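You operate a simulated robot arm through the tools that you are given. There is no shell and no other tool. Be economical: measure what you need, move in short steps, check, and stop when the job is done.

The job below is to be done with a simulated robot arm. You get a single attempt, and the scene is never put back.

Task
Take the black box marked "pads" from the top of the steel workbench and leave it on the wood stool. Fetch the grease tub from the upper shelf of the white cabinet and set it on the blue tray. Take the green rag and put it in the yellow tray. Open the left drawer. Do these in any order. Set down upright: black box.
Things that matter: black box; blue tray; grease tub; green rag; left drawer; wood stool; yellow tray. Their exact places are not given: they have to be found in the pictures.

It is judged by the outcome, as a careful person would: the job done as asked, and still so three seconds after it is handed in. It fails if anything else is knocked over, pushed out of place, dropped, spilled or broken.

Robot
A 7-joint arm with a fingered hand on a trunk, on a base that drives. Base frame: it is fixed to the floor where the robot stands at the start and does not move with it; the origin is under the middle of the robot, x ahead of it, y to its left, z up. Lengths are in cm, angles in rad, forces in N, time in s.
Its first joint turns from -2.897 to 2.897 rad. Places, roughly: black box [75, 0, 100]; blue tray (13x10x3 cm) [-110, 80, 40]; grease tub [-100, 100, 50]; green rag (11x6x4 cm) [-130, 240, 120]; left drawer [-100, 50, 70]; wood stool [120, 180, 50]; yellow tray (30x21x5 cm) [-110, 110, 90]. Payload 4 kg.
Tool frame: the origin (TCP) lies between the finger pads and is the grasp point; the fingertips stand 3 cm ahead of it; z points along the fingers, y is the line along which they close. The gripper opens to 10.4 cm. The gripper's body begins 3.5 cm behind the TCP. The gripper is a hand of 4 fingers: y runs from the thumb to the fingers, the wrist lies at [-1.5, -11.3, -19] in the tool frame, and closing takes about 1.5 s.
Orientation is that of the tool frame in the base frame, as a unit quaternion [w, x, y, z]. With the fingers straight down and the wrist toward the robot, the tool's x, y and z point along [0, 1, 0], [1, 0, 0] and [0, 0, -1] of the base frame.

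Tools
- The arm moves only by the tool move_arm. Its argument "motion" is a list of rows, each an object of numbers (a shift or turn left out is 0, a gripper value left out holds the last): "tx", "ty", "tz": the shift along the tool's x, y, z in cm; "rx", "ry", "rz": the turn, a rotation vector about the tool's x, y, z in rad. In form: [{"tx": .., "ty": .., "tz": .., "rx": .., "ry": .., "rz": ..}, ...]. A call has 1 to 8 rows; each row is the pose to reach, as a shift and turn from the pose commanded when the call began, along the tool's axes at that moment. "grip" is the gripper command, from -1 (shut) to 1 (fully open), values between in proportion, set as the call begins (left out, the last holds). Each row takes 0.2 s and may step no farther than 5 cm and 0.15 rad from the row before; otherwise, or with a gripper value out of range, the whole call is refused. Where a pose cannot be reached the arm comes as near as it can. A force on the tool above 40 N (or 10 N above the force at the start of the call, whichever is more), or a blocked arm, ends the call early, and 0.2 s more pass. Each finger travels about 15.3 cm/s and halts on what it meets, pressing with about 25 N; the grip force reading is that of the motor and also rises with nothing between the fingers. The clock runs only during rows and for 0.2 s after the last one: add rows that repeat a pose to give the fingers time. It gives the time, the measured TCP pose, the force on the tool (base axes), the opening and the grip force at its end, in the units of the frame above (readings bear some noise), with the torque about the TCP (base axes, N m) and any sound that the robot's microphone picked up, and new pictures: "show" is both (left out), scene, wrist or none.
- Cameras (640 x 400 px; columns grow to the right, rows downward): "scene" is now at [25.18, 25.59, 118.46]; the picture's right is [0.98, -0.19, -0.00], its down [-0.18, -0.92, -0.36] and it looks along [0.07, 0.36, -0.93] (base axes); focal length 214 px, centre (320, 200). "wrist" rides on the gripper at [6.1, -9.2, -13.1] in the tool frame; the picture's right is [-0.81, 0.28, -0.52], its down [-0.53, -0.71, 0.46] and it looks along [-0.24, 0.64, 0.73] (tool axes); focal length 275 px, centre (320, 200).
- roll_base(legs): drives the robot by 1 to 6 legs, each [ahead, left, turn to the left] in cm, cm and rad, along the robot's own axes; the way and the turn of a leg run together, so that a leg with both is an arc; at most 150 cm and 3.142 rad a leg. The arm and the cameras ride along, it lands a little off, and it stops where it bumps. It gives what a move gives, and a new picture of the scene camera.
- move_fingers(index, middle, ring, thumb_bend, thumb_turn): sets how far each is bent, from 0 (flat) to 1 (curled in); at 0.3 the hand is open as for a grip, at 0.7 the pads meet at the TCP. One left out holds its place. A second passes; each finger stops where it meets its share of the squeeze, and holds until it gets a number again. A gripper value or a shape takes the hand back. It gives what a move gives, with no picture; readings hold the bend of each and the force on the fingers (four entries, about 0 where the hand has none), thumb and palm. thumb_turn goes from beside the hand (0) to across from the fingers (1), as for a grip.
- grasp_type(shape): the hand has 4 fingers and takes this shape, open, in about a second: jaw (thumb against the fingers, like two jaws); tri (thumb and two fingers); tip (a fingertip pinch); poke (one finger out to press); point (the index stretched); flat (the hand flat); cup (the hand cupped); fist (a fist). The gripper value then closes the fingers along that shape, each until it touches; the sizes above hold for jaw. It gives what a move gives, with no picture.
- turn_head(pan, tilt): turns the head with the scene camera to pan (to the left, within 2.496 rad either way) and tilt (down, from -0.506 to 1.204), counted from straight ahead of the robot. It gives what a move gives, and a new picture of the scene camera.
- pixel_to_xyz(camera, pixels): for up to 12 pixels [column, row] of the newest picture of that camera ("zoom" is the newest enlarged one), the place [x, y, z] in the base frame of the surface seen there, good to about 0.2 cm. It takes no simulated time.
- close_up(camera, box): a new picture of the part [left, top, right, bottom] of that camera's present view, enlarged. It takes no simulated time.
- hand_in(): hands the job in; it is judged then, once.

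Keep the steps short. Do not move on a guess: measure, check each grasp and each placing, and mend mistakes. In all there are 110 turns and 260 pictures (those below and enlarged ones count). Leave the gripper open and the arm clear of the work at the hand-in unless told otherwise, and finish with a single line.

The tools are called after "Emit:" as a command line: name --argument value ..., lists and objects as JSON in quotes. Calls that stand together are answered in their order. move_arm: Moves the arm, as the interface text tells. Its arguments: {"type":"object","properties":{"motion":{"type":"array"},"grip":{"type":"number"},"show":{"type":"string","enum":["both","scene","wrist","none"]}},"required":["motion"]} The other tools are called the same way: grasp_type (shape) gives the hand a shape; move_fingers (index, middle, ring, thumb_bend, thumb_turn) moves the fingers one by one; roll_base (legs) drives the base; turn_head (pan, tilt) turns the head that bears the scene camera; pixel_to_xyz (camera, pixels) gives the place of the surface under pixels of a picture; close_up (camera, box) takes an enlarged picture of a part of a camera's view; hand_in () hands the job in.

At the start:

```text
clock: 0.0
eef_pos: [-1.02, 36.84, 110.65]
tool_rot: [0.0, 0.707, 0.707, 0.0]
ft_force: [-0.3, 0.3, 0.0]
ft_torque: [0.01, 0.0, -0.02]
grip_width: 10.37
finger_force: 0.0
shape: jaw
bend: [0.3, 0.3, 0.3, 0.3, 0.98]
finger forces: [0.1, 0.0, 0.0, 0.0, 0.0, 0.1]
robot x, y, heading: [-0.01, 0.31, -0.003]
head pan, tilt: [1.379, 1.201]
```

scene: 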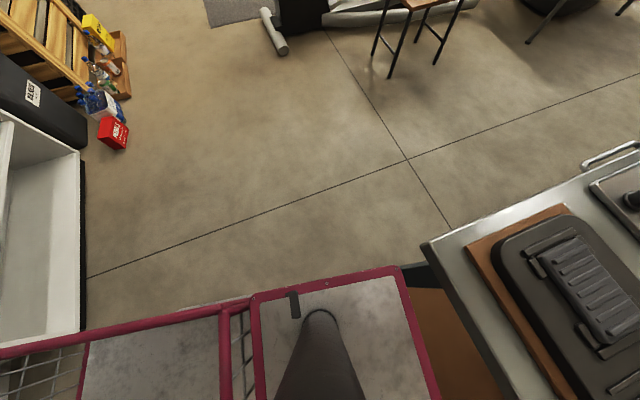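
wrist: 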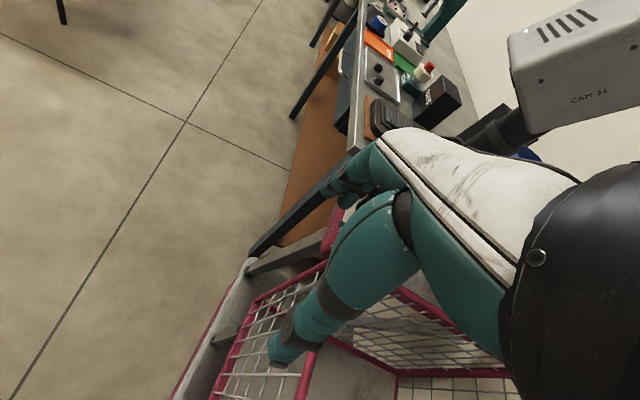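

I see the floor and a bench edge; I'll look around with the head first.

Emit:
turn_head --pan 0.0 --tilt 0.5

Emit:
turn_head --pan 1.2 --tilt 0.4

Emit:
turn_head --pan 2.4 --tilt 0.4

Emit:
turn_head --pan -1.2 --tilt 0.4

```text
clock: 1.5
eef_pos: [-1.09, 36.8, 110.81]
tool_rot: [0.0, 0.707, 0.707, 0.0]
ft_force: [-0.2, 1.1, 0.3]
ft_torque: [0.03, 0.0, -0.04]
grip_width: 10.36
finger_force: 0.1
shape: jaw
bend: [0.3, 0.3, 0.3, 0.3, 0.98]
finger forces: [0.0, 0.0, 0.0, 0.1, 0.0, 0.0]
robot x, y, heading: [-0.42, 0.22, -0.003]
head pan, tilt: [0.0, 0.499]
```

scene: 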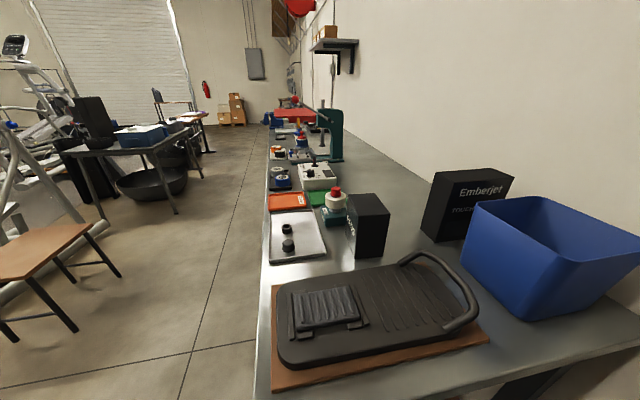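

```text
clock: 2.9
eef_pos: [-1.09, 36.79, 110.66]
tool_rot: [0.0, 0.707, 0.707, 0.0]
ft_force: [-0.4, -0.6, -1.1]
ft_torque: [0.03, -0.04, 0.0]
grip_width: 10.33
finger_force: 0.1
shape: jaw
bend: [0.3, 0.3, 0.3, 0.3, 0.98]
finger forces: [0.1, 0.0, 0.1, 0.0, 0.1, 0.0]
robot x, y, heading: [0.01, -0.05, -0.001]
head pan, tilt: [1.201, 0.4]
```

scene: 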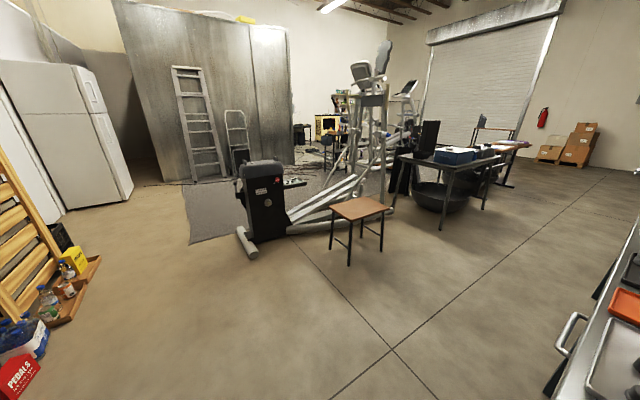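

```text
clock: 4.3
eef_pos: [-1.21, 36.86, 110.76]
tool_rot: [0.0, 0.707, 0.708, 0.0]
ft_force: [0.1, -0.2, 0.2]
ft_torque: [0.01, 0.01, 0.05]
grip_width: 10.36
finger_force: 0.2
shape: jaw
bend: [0.3, 0.3, 0.3, 0.3, 0.98]
finger forces: [0.0, 0.0, 0.1, 0.1, 0.1, 0.0]
robot x, y, heading: [0.22, -0.18, 0.0]
head pan, tilt: [2.4, 0.4]
```

scene: 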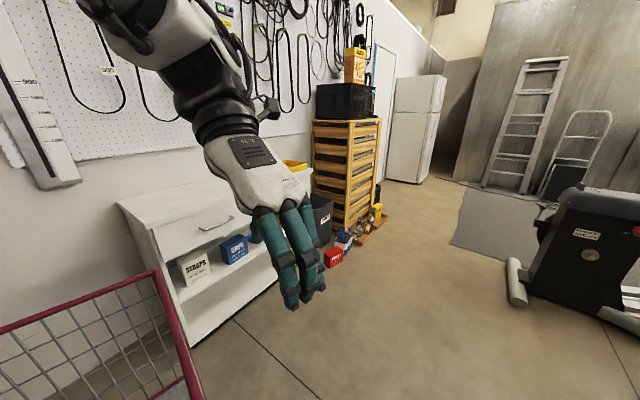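

```text
clock: 7.3
eef_pos: [-1.14, 36.78, 110.62]
tool_rot: [-0.001, 0.707, 0.707, 0.0]
ft_force: [-0.3, -0.3, -0.4]
ft_torque: [0.01, 0.01, 0.0]
grip_width: 10.36
finger_force: 0.0
shape: jaw
bend: [0.3, 0.3, 0.3, 0.3, 0.98]
finger forces: [0.0, 0.0, 0.0, 0.0, 0.0, 0.0]
robot x, y, heading: [-0.05, -0.06, -0.001]
head pan, tilt: [-1.201, 0.4]
```

scene: 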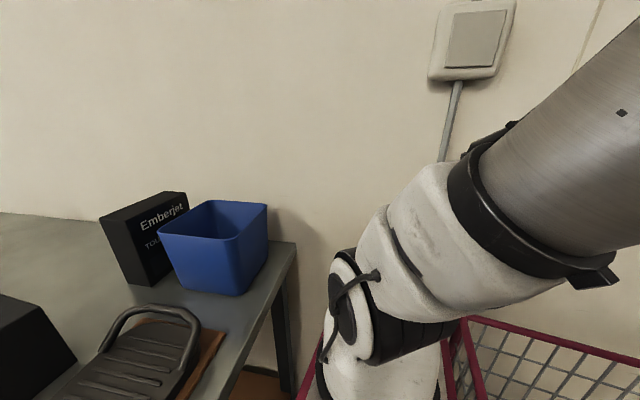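

Two black boxes stand on the bench; I'll look closely at each to find the one marked "pads".

Emit:
turn_head --pan -0.15 --tilt 0.6

Emit:
close_up --camera "scene" --box '[280, 100, 600, 300]'

```text
clock: 8.6
eef_pos: [-1.13, 36.77, 110.56]
tool_rot: [0.0, 0.707, 0.707, 0.001]
ft_force: [0.3, 0.8, 0.2]
ft_torque: [0.02, 0.02, 0.03]
grip_width: 10.37
finger_force: 0.1
shape: jaw
bend: [0.3, 0.3, 0.3, 0.3, 0.98]
finger forces: [0.1, 0.0, 0.1, 0.2, 0.0, 0.1]
robot x, y, heading: [0.0, 0.1, -0.001]
head pan, tilt: [-0.15, 0.6]
```

scene: 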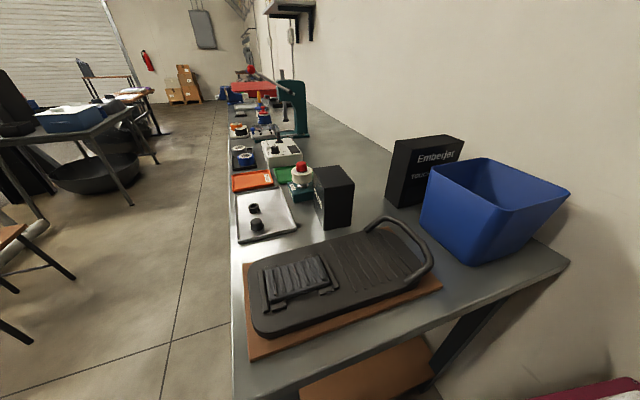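

```text
2.00 times, centred on (440, 200) of scene
```

zoom: 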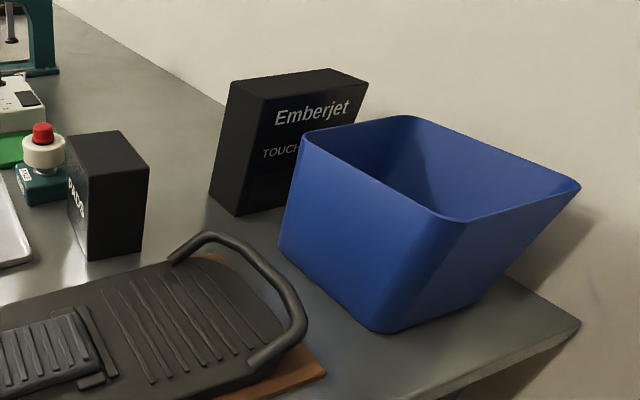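

The box nearer the tray reads "PADS". I measure its corners, the bench and the obstacles around it.

Emit:
pixel_to_xyz --camera "scene" --pixels '[[315, 171], [326, 187], [352, 182], [339, 167], [324, 229], [350, 224], [300, 168], [302, 196], [372, 216], [270, 240], [300, 230], [420, 280]]'

Emit:
turn_head --pan 1.0 --tilt 0.5

Emit:
close_up --camera "scene" --box '[160, 100, 480, 300]'

```text
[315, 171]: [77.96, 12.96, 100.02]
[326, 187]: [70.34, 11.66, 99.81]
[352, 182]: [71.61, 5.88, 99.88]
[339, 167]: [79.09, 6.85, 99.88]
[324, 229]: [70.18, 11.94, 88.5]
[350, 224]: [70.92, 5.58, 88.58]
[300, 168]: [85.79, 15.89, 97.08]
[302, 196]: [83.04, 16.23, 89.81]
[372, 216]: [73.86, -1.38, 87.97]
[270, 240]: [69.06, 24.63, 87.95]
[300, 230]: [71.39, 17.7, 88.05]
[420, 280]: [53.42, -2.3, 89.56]
```

```text
clock: 10.0
eef_pos: [-1.07, 36.77, 110.67]
tool_rot: [0.0, 0.707, 0.707, -0.001]
ft_force: [0.4, 0.7, 0.3]
ft_torque: [0.0, -0.03, -0.01]
grip_width: 10.34
finger_force: 0.1
shape: jaw
bend: [0.3, 0.3, 0.3, 0.3, 0.98]
finger forces: [0.0, 0.0, 0.0, 0.0, 0.0, 0.0]
robot x, y, heading: [0.14, -0.05, 0.003]
head pan, tilt: [1.0, 0.499]
```

scene: 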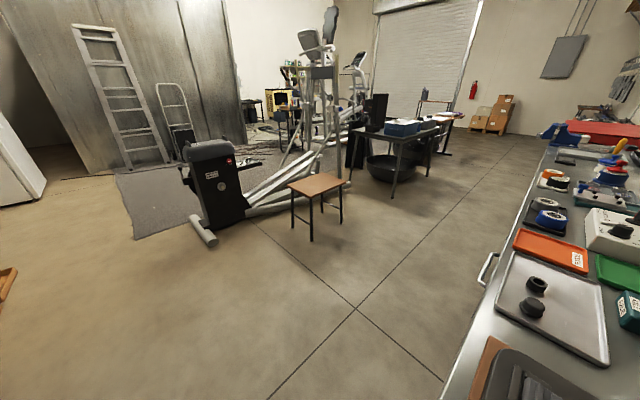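

```text
2.00 times, centred on (320, 200) of scene
```

zoom: 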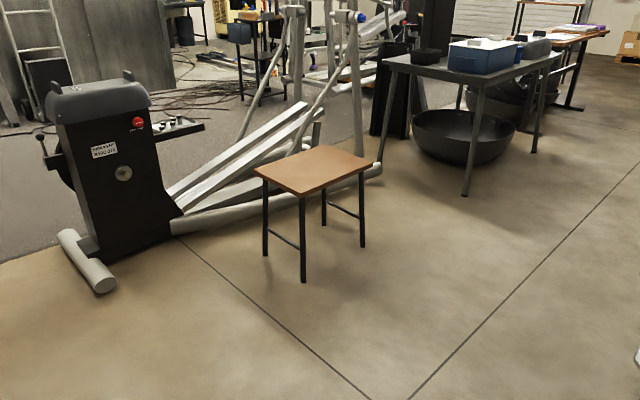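

Next I measure the stool seat (its corners in the zoom), then look at the left side for the cabinet, trays and rag.

Emit:
pixel_to_xyz --camera "zoom" --pixels '[[257, 171], [303, 193], [371, 165], [325, 148], [314, 168], [303, 280], [180, 225], [350, 390]]'

Emit:
turn_head --pan 2.3 --tilt 0.7

Emit:
close_up --camera "scene" --box '[80, 60, 400, 260]'

Emit:
turn_head --pan 2.496 --tilt 0.1

```text
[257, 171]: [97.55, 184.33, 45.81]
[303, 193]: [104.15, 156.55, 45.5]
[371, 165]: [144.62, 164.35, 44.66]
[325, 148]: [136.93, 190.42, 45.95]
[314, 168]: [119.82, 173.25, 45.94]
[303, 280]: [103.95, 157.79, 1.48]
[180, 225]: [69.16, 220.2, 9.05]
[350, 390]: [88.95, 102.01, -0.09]
```

```text
clock: 11.5
eef_pos: [-1.03, 36.84, 110.55]
tool_rot: [0.0, 0.707, 0.707, 0.0]
ft_force: [0.5, -0.8, 0.0]
ft_torque: [0.0, 0.01, -0.01]
grip_width: 10.35
finger_force: 0.0
shape: jaw
bend: [0.3, 0.3, 0.3, 0.3, 0.98]
finger forces: [0.0, 0.1, 0.0, 0.0, 0.0, 0.0]
robot x, y, heading: [0.32, 0.31, -0.001]
head pan, tilt: [2.3, 0.7]
```

scene: 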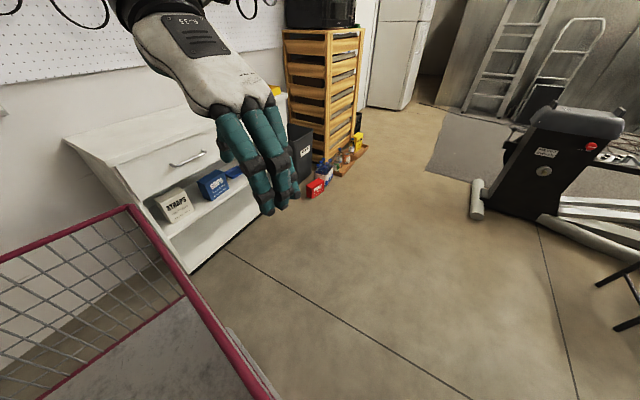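

```text
2.00 times, centred on (240, 160) of scene
```

zoom: 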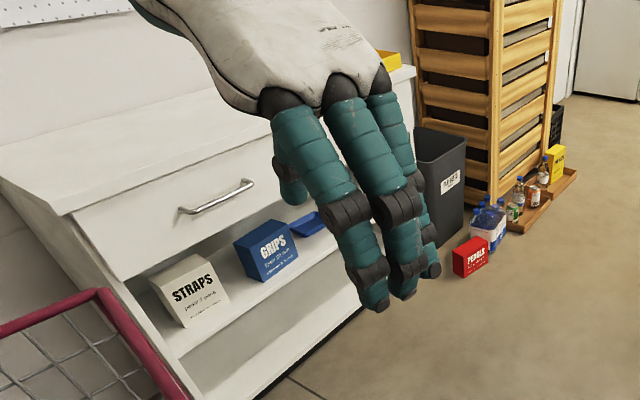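

```text
clock: 12.5
eef_pos: [-0.99, 36.8, 110.7]
tool_rot: [0.001, 0.707, 0.707, 0.0]
ft_force: [-0.4, -0.1, -1.5]
ft_torque: [0.02, 0.02, 0.02]
grip_width: 10.38
finger_force: 0.1
shape: jaw
bend: [0.3, 0.3, 0.3, 0.3, 0.98]
finger forces: [0.0, 0.0, 0.0, 0.0, 0.0, 0.1]
robot x, y, heading: [0.1, 0.13, 0.002]
head pan, tilt: [2.496, 0.099]
```

scene: 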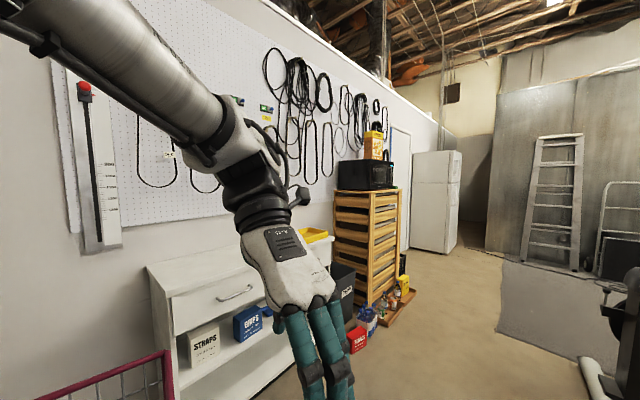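

PADS box: top centre about (74.8, 9.3, 99.9), 7.7 × 6 cm, turned ~0.17 rad; stool centre about (121, 174, 45.8). I'll bring the arm above the bench at a safe height first.

Emit:
move_arm --motion '[{"tx": -1.6, "ty": 4.5, "tz": -0.6}, {"tx": -3.2, "ty": 9, "tz": -1.2}, {"tx": -4.8, "ty": 13.5, "tz": -1.8}, {"tx": -6.4, "ty": 18, "tz": -2.4}, {"tx": -8, "ty": 22.5, "tz": -3}, {"tx": -9.6, "ty": 27, "tz": -3.6}, {"tx": -11.2, "ty": 31.5, "tz": -4.2}, {"tx": -12.8, "ty": 36, "tz": -5}]' --grip 1 --show "wrist"

Emit:
move_arm --motion '[{"tx": -1.6, "ty": 3, "rz": 0.14}, {"tx": -3.2, "ty": 6, "rz": 0.28}, {"tx": -4.8, "ty": 9, "rz": 0.42}, {"tx": -6.4, "ty": 12, "rz": 0.56}, {"tx": -8, "ty": 16, "rz": 0.7}, {"tx": -9.6, "ty": 20, "rz": 0.84}, {"tx": -11.2, "ty": 24, "rz": 0.98}, {"tx": -12.8, "ty": 28, "rz": 1.12}]' --show "both"

```text
clock: 13.7
eef_pos: [20.1, 29.4, 113.55]
tool_rot: [-0.012, 0.698, 0.716, -0.002]
ft_force: [-7.6, 8.7, -1.4]
ft_torque: [-0.73, -0.93, -0.59]
grip_width: 10.36
finger_force: 0.0
shape: jaw
bend: [0.3, 0.3, 0.3, 0.3, 0.98]
finger forces: [0.0, 0.0, 0.0, 0.1, 0.0, 0.0]
robot x, y, heading: [-0.09, 0.26, 0.002]
head pan, tilt: [2.496, 0.099]
stopped in row 6: the force on the tool passed its limit at 203 N (the readings are from after the stop); the commanded pose is now the measured one
```

wrist: 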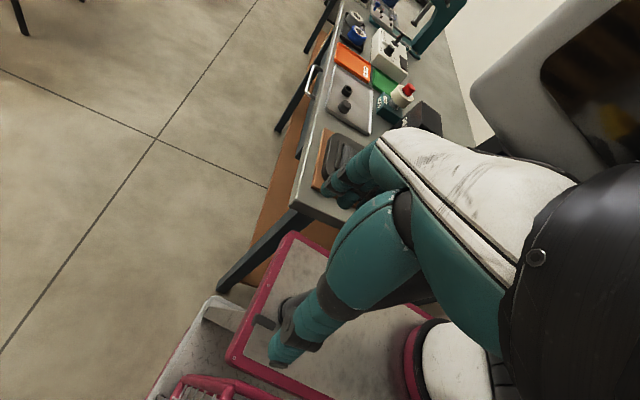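

```text
clock: 14.0
eef_pos: [19.85, 29.42, 113.46]
tool_rot: [-0.017, 0.702, 0.712, -0.002]
ft_force: [-5.7, 6.4, 0.0]
ft_torque: [-0.65, -0.48, -0.36]
grip_width: 10.37
finger_force: 0.0
shape: jaw
bend: [0.3, 0.3, 0.3, 0.3, 0.98]
finger forces: [0.0, 0.0, 0.0, 0.0, 0.0, 0.1]
robot x, y, heading: [0.02, 0.22, -0.003]
head pan, tilt: [2.496, 0.099]
stopped in row 1: the force on the tool passed its limit at 88 N (the readings are from after the stop); the commanded pose is now the measured one
```

scene: 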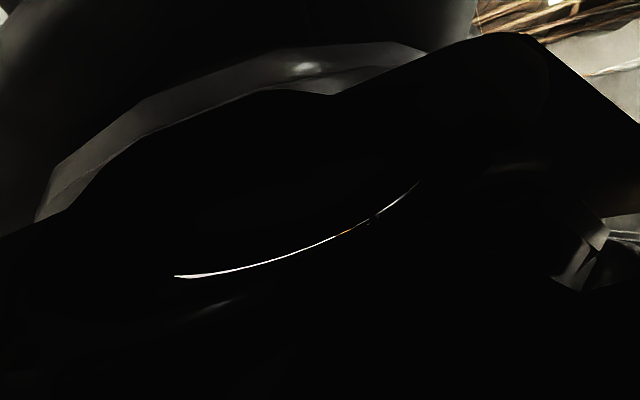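
wrist: 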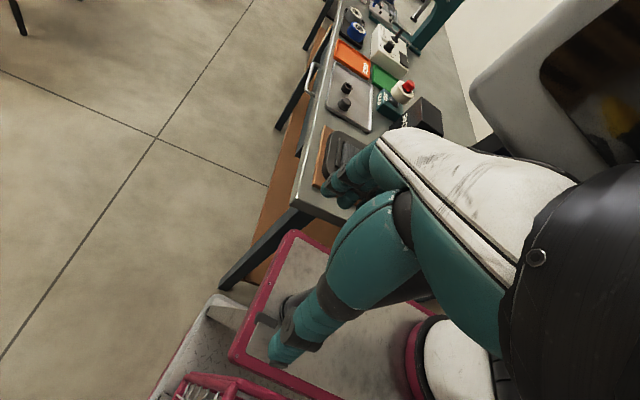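

The hand bumped the head's mast camera (the wrist picture shows "CAM" box at upper right). I'll back off and measure where the head body stands.

Emit:
move_arm --motion '[{"ty": -4}, {"ty": -8}, {"ty": -12, "tx": 1}, {"ty": -16, "tx": 3}, {"ty": -20, "tx": 6}]' --show "wrist"

Emit:
turn_head --pan -0.2 --tilt 0.9

Emit:
pixel_to_xyz --camera "wrist" --pixels '[[515, 40], [540, 130], [630, 20], [630, 110], [500, 125], [420, 345], [280, 330], [600, 10]]'

```text
clock: 15.2
eef_pos: [-0.15, 35.34, 114.04]
tool_rot: [-0.016, 0.703, 0.711, -0.002]
ft_force: [0.9, -0.5, -0.5]
ft_torque: [0.0, 0.02, 0.01]
grip_width: 10.37
finger_force: 0.1
shape: jaw
bend: [0.3, 0.3, 0.3, 0.3, 0.98]
finger forces: [0.1, 0.1, 0.1, 0.1, 0.1, 0.0]
robot x, y, heading: [0.04, -0.14, -0.001]
head pan, tilt: [2.496, 0.099]
```

wrist: 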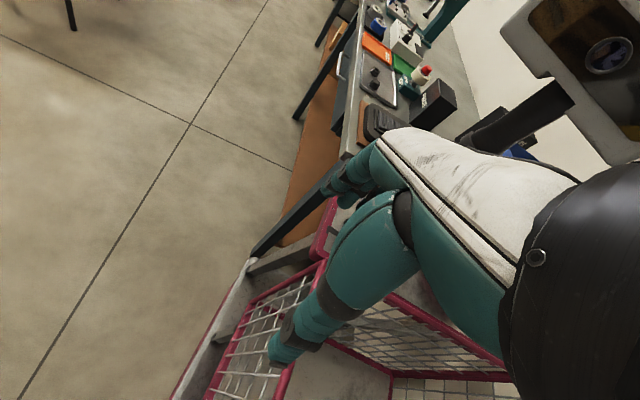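

```text
clock: 17.6
eef_pos: [-0.01, 35.19, 114.09]
tool_rot: [-0.016, 0.703, 0.711, -0.002]
ft_force: [-0.2, -0.3, 0.0]
ft_torque: [0.03, 0.01, 0.02]
grip_width: 10.38
finger_force: 0.0
shape: jaw
bend: [0.3, 0.3, 0.3, 0.3, 0.98]
finger forces: [0.0, 0.0, 0.0, 0.0, 0.1, 0.0]
robot x, y, heading: [0.19, -0.21, 0.001]
head pan, tilt: [-0.201, 0.901]
```

scene: 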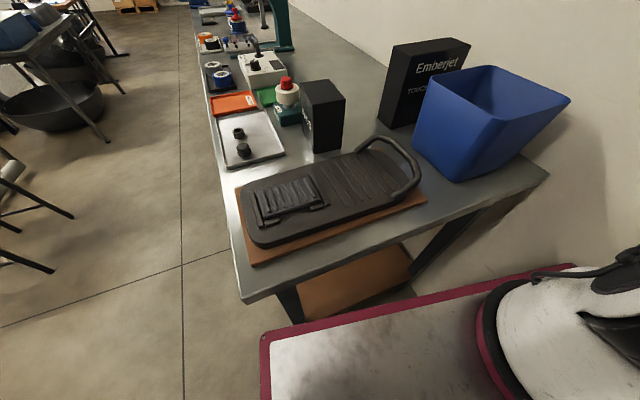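

```text
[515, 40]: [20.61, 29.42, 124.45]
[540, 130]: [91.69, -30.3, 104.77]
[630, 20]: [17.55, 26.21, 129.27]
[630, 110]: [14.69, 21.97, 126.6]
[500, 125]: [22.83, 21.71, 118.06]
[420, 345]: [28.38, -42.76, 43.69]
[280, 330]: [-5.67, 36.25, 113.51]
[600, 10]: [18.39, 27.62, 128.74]
```

The head body stands near (20, 24, 118–130). I measure the cart outline and arm base in this view to plan paths and driving.

Emit:
pixel_to_xyz --camera "scene" --pixels '[[265, 336], [420, 300], [570, 267], [268, 395], [490, 320], [520, 340], [600, 300], [242, 298], [547, 175], [440, 330], [320, 85], [222, 195]]'

Emit:
turn_head --pan -1.3 --tilt 1.0

Emit:
turn_head --pan 2.0 --tilt 1.2

```text
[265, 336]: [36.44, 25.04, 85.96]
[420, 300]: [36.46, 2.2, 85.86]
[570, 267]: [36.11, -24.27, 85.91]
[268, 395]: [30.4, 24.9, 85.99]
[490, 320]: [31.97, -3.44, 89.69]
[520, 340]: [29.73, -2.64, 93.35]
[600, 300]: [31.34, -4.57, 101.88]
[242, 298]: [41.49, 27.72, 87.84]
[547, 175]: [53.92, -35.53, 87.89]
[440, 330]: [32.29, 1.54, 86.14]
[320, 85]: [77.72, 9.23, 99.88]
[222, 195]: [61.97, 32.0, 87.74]
```

```text
clock: 18.9
eef_pos: [0.1, 35.33, 114.04]
tool_rot: [-0.016, 0.702, 0.712, -0.003]
ft_force: [-0.2, -0.7, -0.8]
ft_torque: [0.0, -0.01, -0.01]
grip_width: 10.37
finger_force: 0.0
shape: jaw
bend: [0.3, 0.3, 0.3, 0.3, 0.98]
finger forces: [0.0, 0.1, 0.1, 0.1, 0.0, 0.1]
robot x, y, heading: [-0.37, 0.14, -0.001]
head pan, tilt: [-1.3, 1.0]
```

scene: 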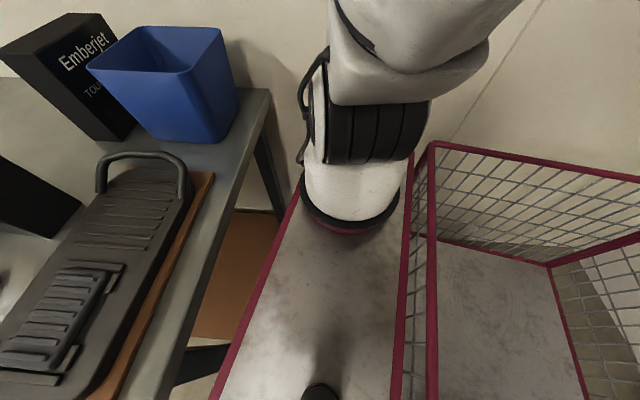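

```text
clock: 21.7
eef_pos: [0.05, 35.27, 114.08]
tool_rot: [-0.016, 0.703, 0.711, -0.003]
ft_force: [-0.1, 0.5, 0.4]
ft_torque: [-0.01, -0.02, 0.01]
grip_width: 10.41
finger_force: 0.0
shape: jaw
bend: [0.3, 0.3, 0.3, 0.3, 0.98]
finger forces: [0.0, 0.1, 0.0, 0.1, 0.0, 0.1]
robot x, y, heading: [-0.39, 0.4, 0.004]
head pan, tilt: [2.0, 1.201]
```

scene: 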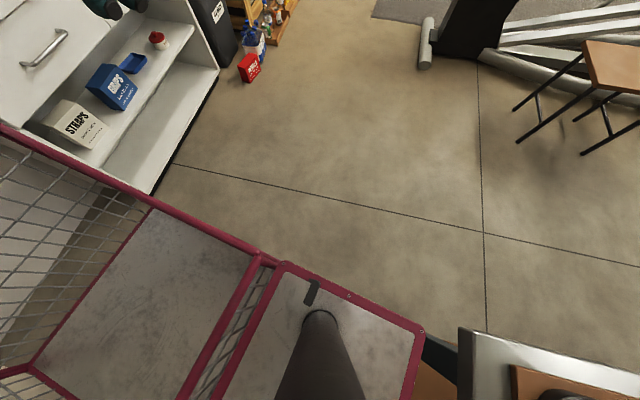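

The pink cart is the robot's own base (front edge x≈36.5); the head mast blocks the low path. I'll lift the hand to about z=145 and cross above the head to the front.

Emit:
move_arm --motion '[{"tz": -5, "rx": -0.027, "ry": -0.018, "rz": 0.011}, {"tz": -10, "rx": -0.027, "ry": -0.018, "rz": 0.011}, {"tz": -15, "rx": -0.027, "ry": -0.018, "rz": 0.011}, {"tz": -20, "rx": -0.027, "ry": -0.018, "rz": 0.011}, {"tz": -25, "rx": -0.027, "ry": -0.018, "rz": 0.011}, {"tz": -29, "rx": -0.027, "ry": -0.018, "rz": 0.011}, {"tz": -32, "rx": -0.027, "ry": -0.018, "rz": 0.011}]' --show "wrist"

```text
clock: 23.3
eef_pos: [5.57, 35.62, 136.07]
tool_rot: [0.0, 0.705, 0.709, 0.001]
ft_force: [-0.3, -0.1, -0.1]
ft_torque: [0.03, 0.03, -0.01]
grip_width: 10.39
finger_force: 0.0
shape: jaw
bend: [0.3, 0.3, 0.3, 0.3, 0.97]
finger forces: [0.0, 0.1, 0.1, 0.1, 0.0, 0.0]
out of reach, approached as far as the arm can: row 4, 5, 6, 7
robot x, y, heading: [0.09, -0.16, 0.001]
head pan, tilt: [2.0, 1.201]
```

wrist: 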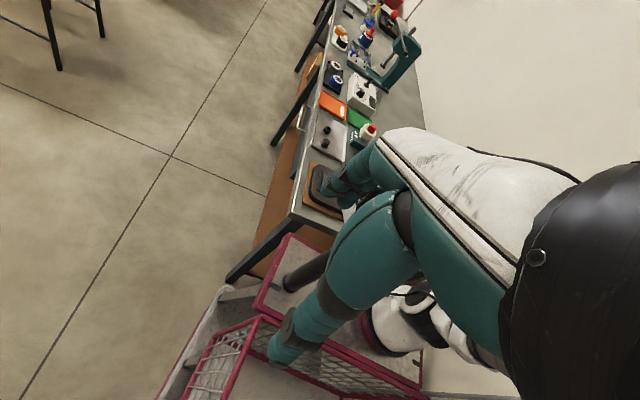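

The arm is near its upper limit here. I check where the mast and head stand before crossing.

Emit:
turn_head --pan 0.0 --tilt 0.9

Emit:
pixel_to_xyz --camera "wrist" --pixels '[[290, 284], [310, 270], [325, 255], [375, 330], [415, 300]]'

Emit:
move_arm --motion '[{"tx": 4}]' --show "wrist"

```text
clock: 25.2
eef_pos: [5.61, 35.62, 135.95]
tool_rot: [0.0, 0.706, 0.708, 0.002]
ft_force: [-1.1, -0.6, 0.2]
ft_torque: [0.0, -0.03, 0.04]
grip_width: 10.4
finger_force: 0.0
shape: jaw
bend: [0.3, 0.3, 0.3, 0.3, 0.97]
finger forces: [0.0, 0.1, 0.0, 0.0, 0.1, 0.0]
robot x, y, heading: [-0.05, -0.28, -0.004]
head pan, tilt: [0.0, 0.901]
```

scene: 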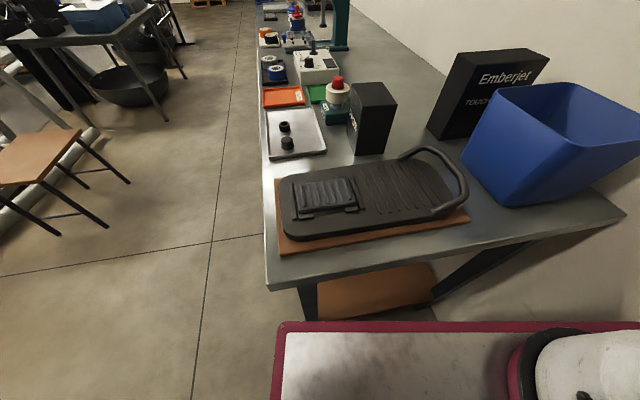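

```text
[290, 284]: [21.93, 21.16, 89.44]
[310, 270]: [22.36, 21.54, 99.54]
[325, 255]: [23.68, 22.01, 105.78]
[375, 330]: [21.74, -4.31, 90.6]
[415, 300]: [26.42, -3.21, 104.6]
```

```text
clock: 25.6
eef_pos: [5.4, 35.68, 135.95]
tool_rot: [-0.001, 0.707, 0.707, 0.001]
ft_force: [-0.5, 0.3, 0.6]
ft_torque: [0.01, 0.03, -0.01]
grip_width: 10.38
finger_force: 0.1
shape: jaw
bend: [0.3, 0.3, 0.3, 0.3, 0.97]
finger forces: [0.0, 0.0, 0.0, 0.0, 0.1, 0.0]
out of reach, approached as far as the arm can: row 1
robot x, y, heading: [-0.05, -0.06, 0.001]
head pan, tilt: [0.0, 0.901]
```

wrist: 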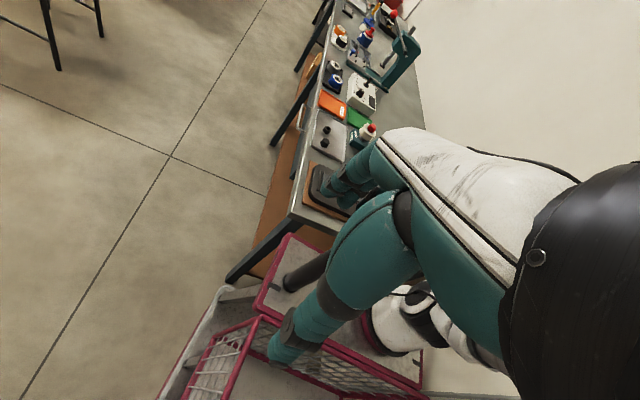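

Mast axis is at (22, 21). I'll pass on its outer side at y≈39, z≈132, going forward.

Emit:
move_arm --motion '[{"ty": 2, "tz": 4}, {"ty": 5, "tz": 8}, {"ty": 8, "tz": 11}, {"ty": 11, "tz": 13}, {"ty": 15, "tz": 13}]' --show "wrist"

```text
clock: 26.8
eef_pos: [20.71, 36.2, 123.08]
tool_rot: [0.0, 0.705, 0.709, 0.001]
ft_force: [0.0, 0.4, -0.2]
ft_torque: [0.01, -0.03, -0.02]
grip_width: 10.37
finger_force: 0.0
shape: jaw
bend: [0.3, 0.3, 0.3, 0.3, 0.97]
finger forces: [0.1, 0.1, 0.0, 0.0, 0.0, 0.0]
robot x, y, heading: [-0.1, -0.01, -0.005]
head pan, tilt: [0.0, 0.901]
```

wrist: 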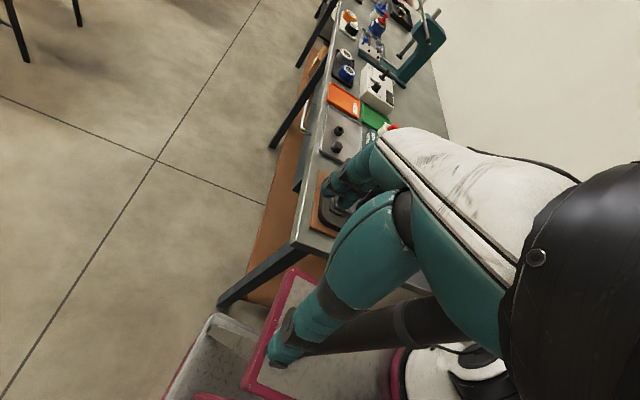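

No contact beside the head. Continue forward beyond the mast.

Emit:
move_arm --motion '[{"ty": 4, "tx": 1.5, "tz": -1}, {"ty": 8.5, "tx": 2, "tz": -2}, {"ty": 13, "tx": 2, "tz": -3}, {"ty": 17.5, "tx": 2, "tz": -3}, {"ty": 22, "tx": 1, "tz": -3}, {"ty": 26.5, "tx": -1, "tz": -3}, {"ty": 31, "tx": -3, "tz": -3}, {"ty": 35, "tx": -6, "tz": -2}]' --show "scene"

```text
refused: row 8 steps farther than a row can; nothing moved
```

Emit:
move_arm --motion '[{"ty": 4, "tx": 1.5, "tz": -1}, {"ty": 8.5, "tx": 2, "tz": -2}, {"ty": 13, "tx": 2, "tz": -3}, {"ty": 17.5, "tx": 2, "tz": -3}, {"ty": 22, "tx": 1, "tz": -3}, {"ty": 26.5, "tx": -1, "tz": -3}, {"ty": 31, "tx": -3, "tz": -3}, {"ty": 35, "tx": -5, "tz": -2}]' --show "scene"

```text
clock: 28.6
eef_pos: [55.82, 31.36, 125.06]
tool_rot: [0.0, 0.706, 0.709, 0.001]
ft_force: [-0.4, -0.1, 0.1]
ft_torque: [-0.01, 0.0, 0.02]
grip_width: 10.41
finger_force: 0.1
shape: jaw
bend: [0.3, 0.3, 0.3, 0.3, 0.97]
finger forces: [0.0, 0.1, 0.0, 0.1, 0.0, 0.1]
robot x, y, heading: [0.01, -0.01, 0.001]
head pan, tilt: [0.0, 0.901]
```

scene: 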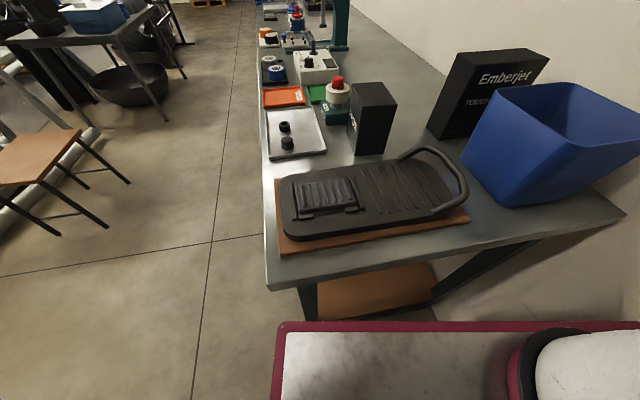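

Clear of the head. Now I turn the hand so that it closes across the box's 6 cm side and move over the box at z≈120.

Emit:
move_arm --motion '[{"ty": 2.4, "tx": -2.7, "rz": 0.14, "tz": 0.5}, {"ty": 4.8, "tx": -5.4, "rz": 0.28, "tz": 1}, {"ty": 7.2, "tx": -8.1, "rz": 0.42, "tz": 1.5}, {"ty": 9.6, "tx": -10.8, "rz": 0.56, "tz": 2}, {"ty": 12, "tx": -13.5, "rz": 0.7, "tz": 2.5}, {"ty": 14.4, "tx": -16.2, "rz": 0.84, "tz": 3}, {"ty": 16.8, "tx": -18.9, "rz": 0.98, "tz": 4}, {"ty": 19, "tx": -22, "rz": 1.12, "tz": 5}]' --show "scene"

Emit:
move_arm --motion '[{"rz": 0.14}, {"rz": 0.28}, {"rz": 0.28}]' --show "both"

```text
clock: 30.4
eef_pos: [74.66, 9.36, 120.11]
tool_rot: [0.0, 0.975, 0.224, 0.001]
ft_force: [-0.8, 0.3, 0.2]
ft_torque: [0.02, -0.02, 0.01]
grip_width: 10.41
finger_force: 0.0
shape: jaw
bend: [0.3, 0.3, 0.3, 0.3, 0.97]
finger forces: [0.0, 0.0, 0.0, 0.0, 0.0, 0.0]
robot x, y, heading: [0.58, 0.05, -0.003]
head pan, tilt: [0.0, 0.901]
```

scene: 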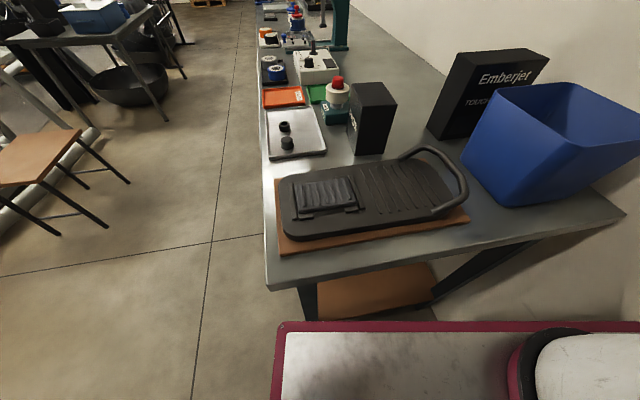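

```text
clock: 31.2
eef_pos: [74.8, 9.24, 119.96]
tool_rot: [-0.002, 0.996, 0.085, 0.001]
ft_force: [-1.1, 0.0, -0.7]
ft_torque: [0.0, -0.05, 0.0]
grip_width: 10.42
finger_force: 0.1
shape: jaw
bend: [0.3, 0.3, 0.3, 0.3, 0.97]
finger forces: [0.0, 0.0, 0.0, 0.0, 0.1, 0.0]
robot x, y, heading: [0.02, -0.02, 0.002]
head pan, tilt: [0.0, 0.901]
```

scene: 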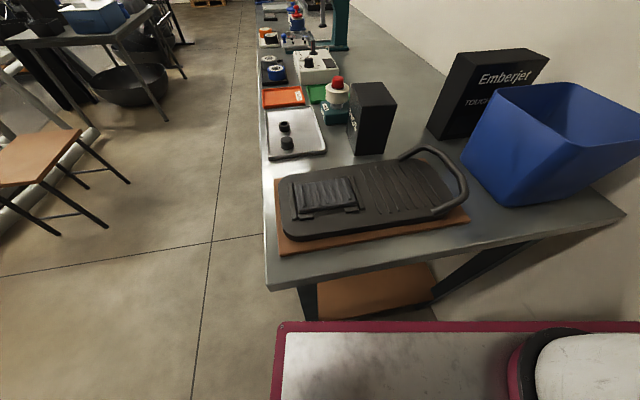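
wrist: 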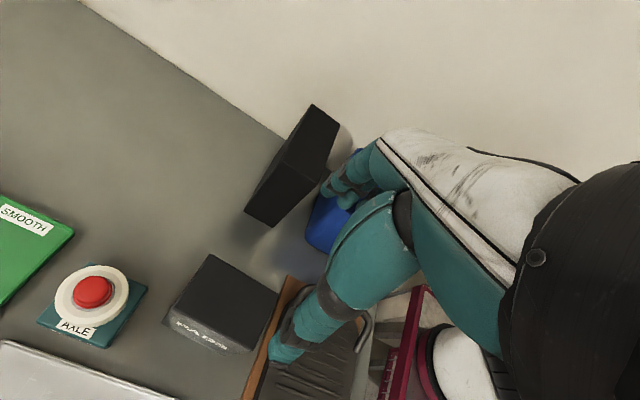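

The hand is over the box, closing axis across the short side. I verify the box's top corners from the wrist picture and raise the head to watch.

Emit:
pixel_to_xyz --camera "wrist" --pixels '[[211, 257], [275, 294], [252, 345], [172, 313]]'

Emit:
turn_head --pan -0.1 --tilt 0.4

```text
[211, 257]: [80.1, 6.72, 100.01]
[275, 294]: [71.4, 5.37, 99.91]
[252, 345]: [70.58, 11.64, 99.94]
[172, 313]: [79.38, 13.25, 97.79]
```

```text
clock: 32.2
eef_pos: [74.82, 9.22, 120.11]
tool_rot: [-0.001, 0.996, 0.087, 0.002]
ft_force: [0.2, 0.4, 0.0]
ft_torque: [0.0, 0.01, 0.02]
grip_width: 10.39
finger_force: 0.0
shape: jaw
bend: [0.3, 0.3, 0.3, 0.3, 0.97]
finger forces: [0.0, 0.0, 0.0, 0.0, 0.0, 0.0]
robot x, y, heading: [-0.19, -0.39, -0.003]
head pan, tilt: [-0.099, 0.4]
```

scene: 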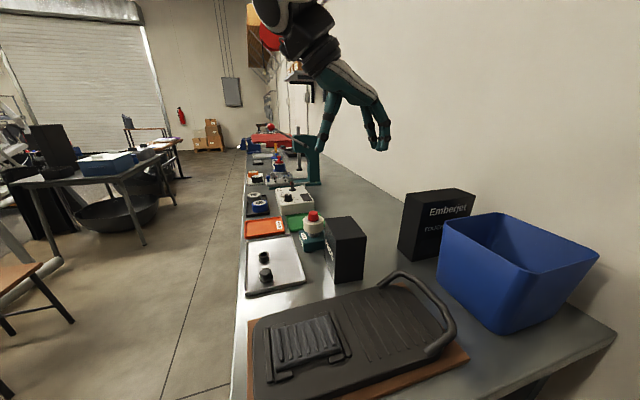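

Box centre is (75.3, 9.25). Descend to just above its top and check.

Emit:
move_arm --motion '[{"tx": 0.4, "tz": 4}, {"tx": 0.4, "tz": 8}, {"tx": 0.4, "tz": 12}, {"tx": 0.4, "tz": 15.5}]' --show "both"

```text
clock: 33.2
eef_pos: [75.26, 9.49, 104.47]
tool_rot: [-0.001, 0.996, 0.086, 0.001]
ft_force: [-0.6, -0.1, 0.4]
ft_torque: [0.0, -0.02, -0.01]
grip_width: 10.38
finger_force: 0.1
shape: jaw
bend: [0.3, 0.3, 0.3, 0.3, 0.97]
finger forces: [0.1, 0.1, 0.0, 0.1, 0.1, 0.0]
robot x, y, heading: [-0.12, 0.19, 0.001]
head pan, tilt: [-0.099, 0.4]
```

scene: 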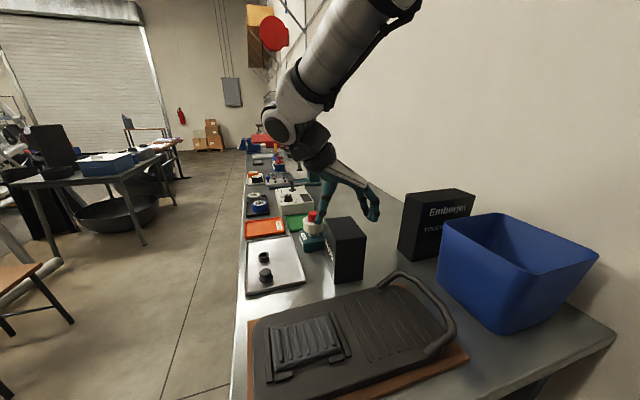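
wrist: 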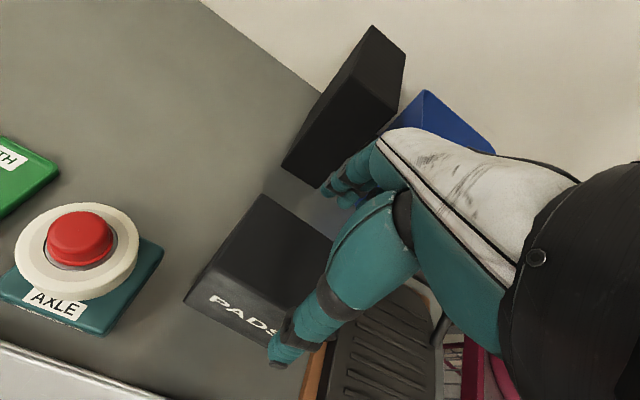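

The box seems slightly to the camera-left of the hand; I check its corners again.

Emit:
pixel_to_xyz --camera "wrist" --pixels '[[264, 197], [328, 240], [188, 297], [278, 330], [275, 362], [335, 190]]'

Emit:
close_up --camera "scene" --box '[270, 160, 430, 260]'

```text
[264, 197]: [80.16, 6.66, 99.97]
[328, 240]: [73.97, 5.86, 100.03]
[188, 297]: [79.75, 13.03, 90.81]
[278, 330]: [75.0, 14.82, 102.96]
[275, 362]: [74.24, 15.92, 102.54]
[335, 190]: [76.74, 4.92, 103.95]
```

```text
4.00 times, centred on (350, 210) of scene
```

zoom: 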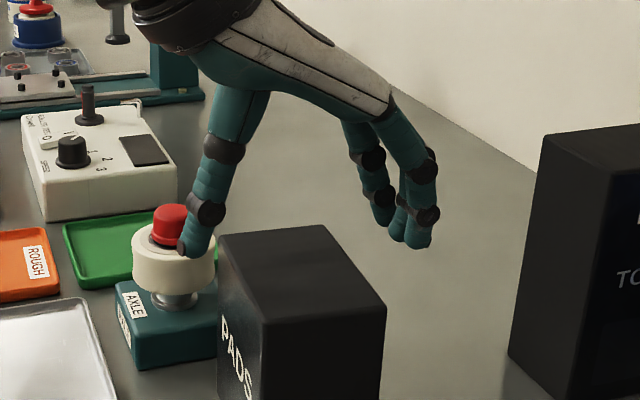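

Thumb and fingers straddle the box with ~2 cm each side. Shift 0.3 cm and go down to z≈97, then close.

Emit:
move_arm --motion '[{"ty": 0.3, "tz": 2}, {"ty": 0.3, "tz": 4}, {"ty": 0.3, "tz": 6}, {"ty": 0.3, "tz": 7.5}]' --show "scene"

Emit:
move_arm --motion '[{"tz": 0}, {"tz": 0}, {"tz": 0}, {"tz": 0}, {"tz": 0}, {"tz": 0}, {"tz": 0}, {"tz": 0}]' --grip -1 --show "both"

```text
clock: 34.2
eef_pos: [75.36, 9.0, 97.19]
tool_rot: [0.0, 0.996, 0.086, 0.003]
ft_force: [0.2, 0.0, 24.6]
ft_torque: [0.54, 0.01, -0.02]
grip_width: 10.39
finger_force: 0.0
shape: jaw
bend: [0.29, 0.3, 0.3, 0.3, 0.98]
finger forces: [4.8, 0.0, 0.0, 0.0, 15.0, 0.0]
robot x, y, heading: [0.01, 0.04, -0.005]
head pan, tilt: [-0.099, 0.4]
```

scene: 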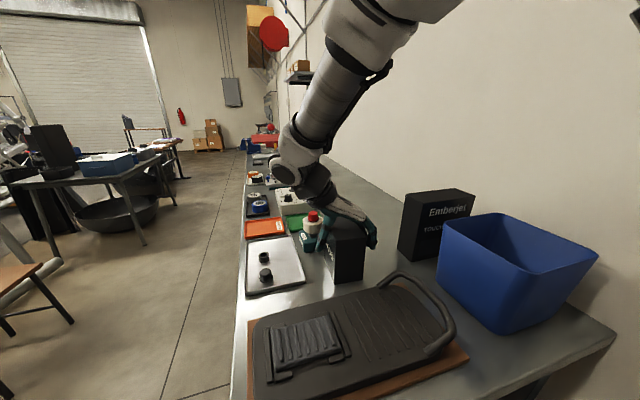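

```text
clock: 36.0
eef_pos: [75.24, 9.16, 97.16]
tool_rot: [-0.002, 0.996, 0.086, 0.002]
ft_force: [9.3, -4.7, 36.2]
ft_torque: [-0.04, 0.12, -0.02]
grip_width: 6.5
finger_force: 25.1
shape: jaw
bend: [0.73, 0.43, 0.39, 0.6, 0.98]
finger forces: [16.7, 15.6, 3.6, 0.1, 39.5, 0.0]
robot x, y, heading: [-0.23, -0.1, -0.001]
head pan, tilt: [-0.099, 0.4]
```

scene: 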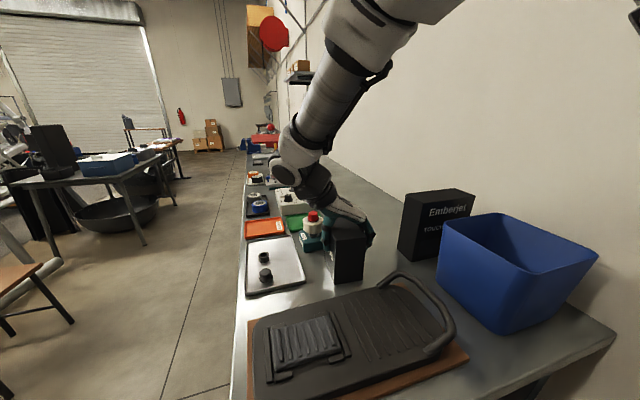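
wrist: 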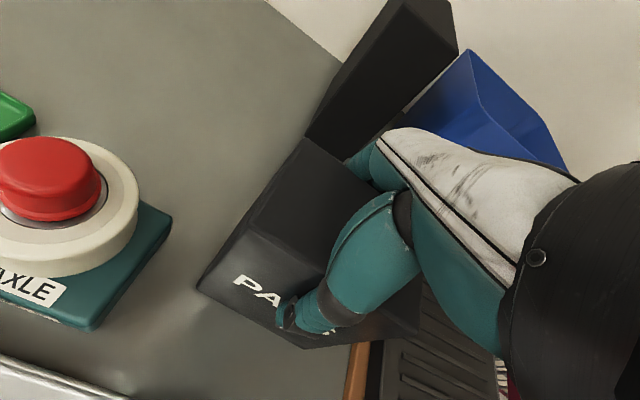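

Grip stopped at 6.5 cm (the box width), but the index bent 0.73 and there's 36 N upward. I look closely before lifting.

Emit:
close_up --camera "scene" --box '[290, 180, 410, 290]'

Emit:
close_up --camera "wrist" --box '[190, 110, 450, 370]'

```text
3.64 times, centred on (350, 235) of scene
```

zoom: 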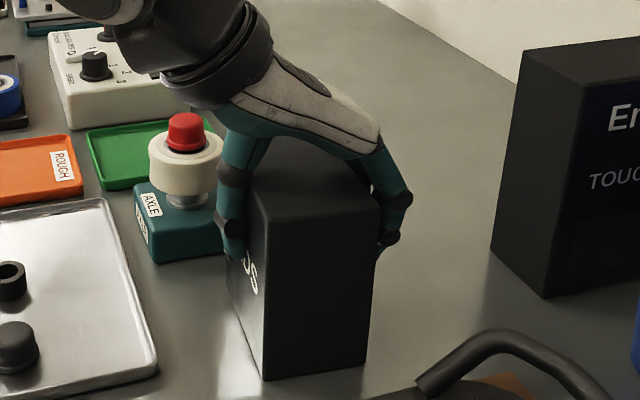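

```text
1.54 times, centred on (320, 240) of wrist
```

zoom: 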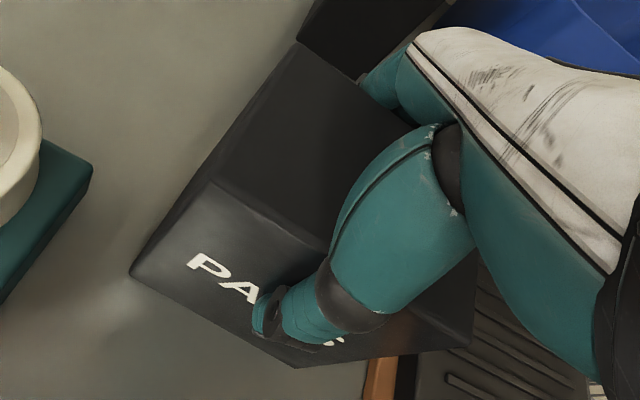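

The box looks held, thumb on the label side, fingers on the other. Lift 3 cm and check.

Emit:
move_arm --motion '[{"tz": -1}, {"tz": -2}, {"tz": -3}, {"tz": -4}]' --show "both"

Emit:
close_up --camera "scene" --box '[290, 180, 410, 290]'

```text
clock: 37.0
eef_pos: [75.2, 8.98, 101.06]
tool_rot: [-0.001, 0.996, 0.086, -0.001]
ft_force: [-0.6, 0.7, -2.5]
ft_torque: [0.01, 0.01, -0.01]
grip_width: 6.46
finger_force: 25.5
shape: jaw
bend: [0.3, 0.44, 0.39, 0.6, 0.98]
finger forces: [12.5, 14.2, 3.0, 0.1, 33.2, 0.0]
robot x, y, heading: [0.41, 0.19, 0.003]
head pan, tilt: [-0.099, 0.4]
```

scene: 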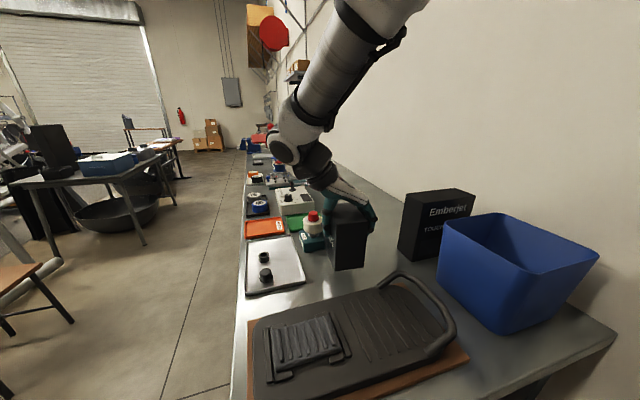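
wrist: 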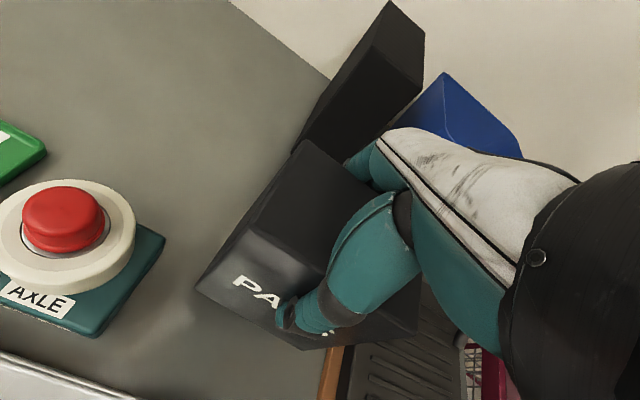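

```text
3.64 times, centred on (350, 235) of scene
```

zoom: 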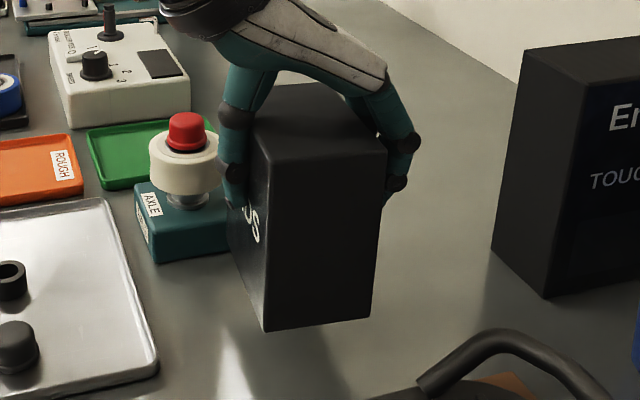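

The box is lifted and upright. I raise it and draw it in over the front of the cart, then drive.

Emit:
move_arm --motion '[{"tz": -4}, {"tz": -8.5}, {"tz": -13}, {"tz": -16, "tx": -3}, {"tz": -17, "tx": -7}, {"tz": -17, "tx": -11}, {"tz": -17, "tx": -15}]' --show "scene"

Emit:
turn_head --pan 1.57 --tilt 0.6

```text
clock: 38.6
eef_pos: [60.69, 6.23, 118.03]
tool_rot: [0.0, 0.996, 0.086, 0.001]
ft_force: [-0.1, 0.3, -4.8]
ft_torque: [-0.02, 0.02, -0.01]
grip_width: 6.47
finger_force: 24.7
shape: jaw
bend: [0.3, 0.44, 0.39, 0.6, 0.98]
finger forces: [12.4, 14.1, 3.2, 0.0, 32.7, 0.0]
robot x, y, heading: [0.18, -0.0, -0.002]
head pan, tilt: [-0.099, 0.4]
```

scene: 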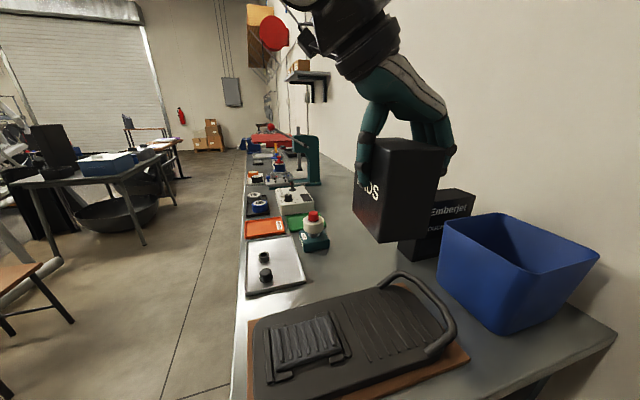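

```text
clock: 40.3
eef_pos: [60.66, 6.17, 118.07]
tool_rot: [-0.001, 0.996, 0.086, 0.001]
ft_force: [-0.2, 0.1, -2.9]
ft_torque: [-0.06, -0.04, 0.01]
grip_width: 6.47
finger_force: 25.2
shape: jaw
bend: [0.3, 0.44, 0.39, 0.6, 0.98]
finger forces: [12.4, 14.1, 3.1, 0.0, 32.8, 0.0]
robot x, y, heading: [0.41, -0.09, 0.001]
head pan, tilt: [1.571, 0.6]
```

scene: 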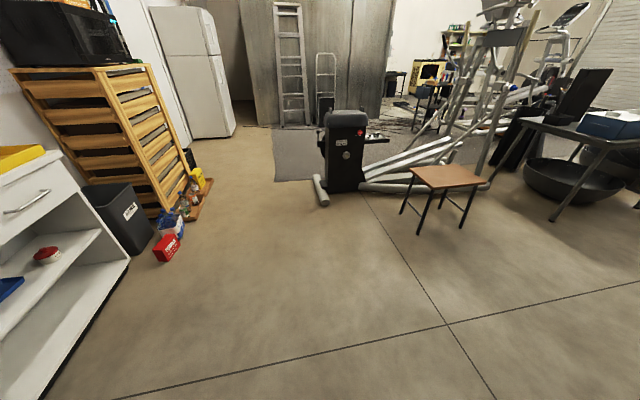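

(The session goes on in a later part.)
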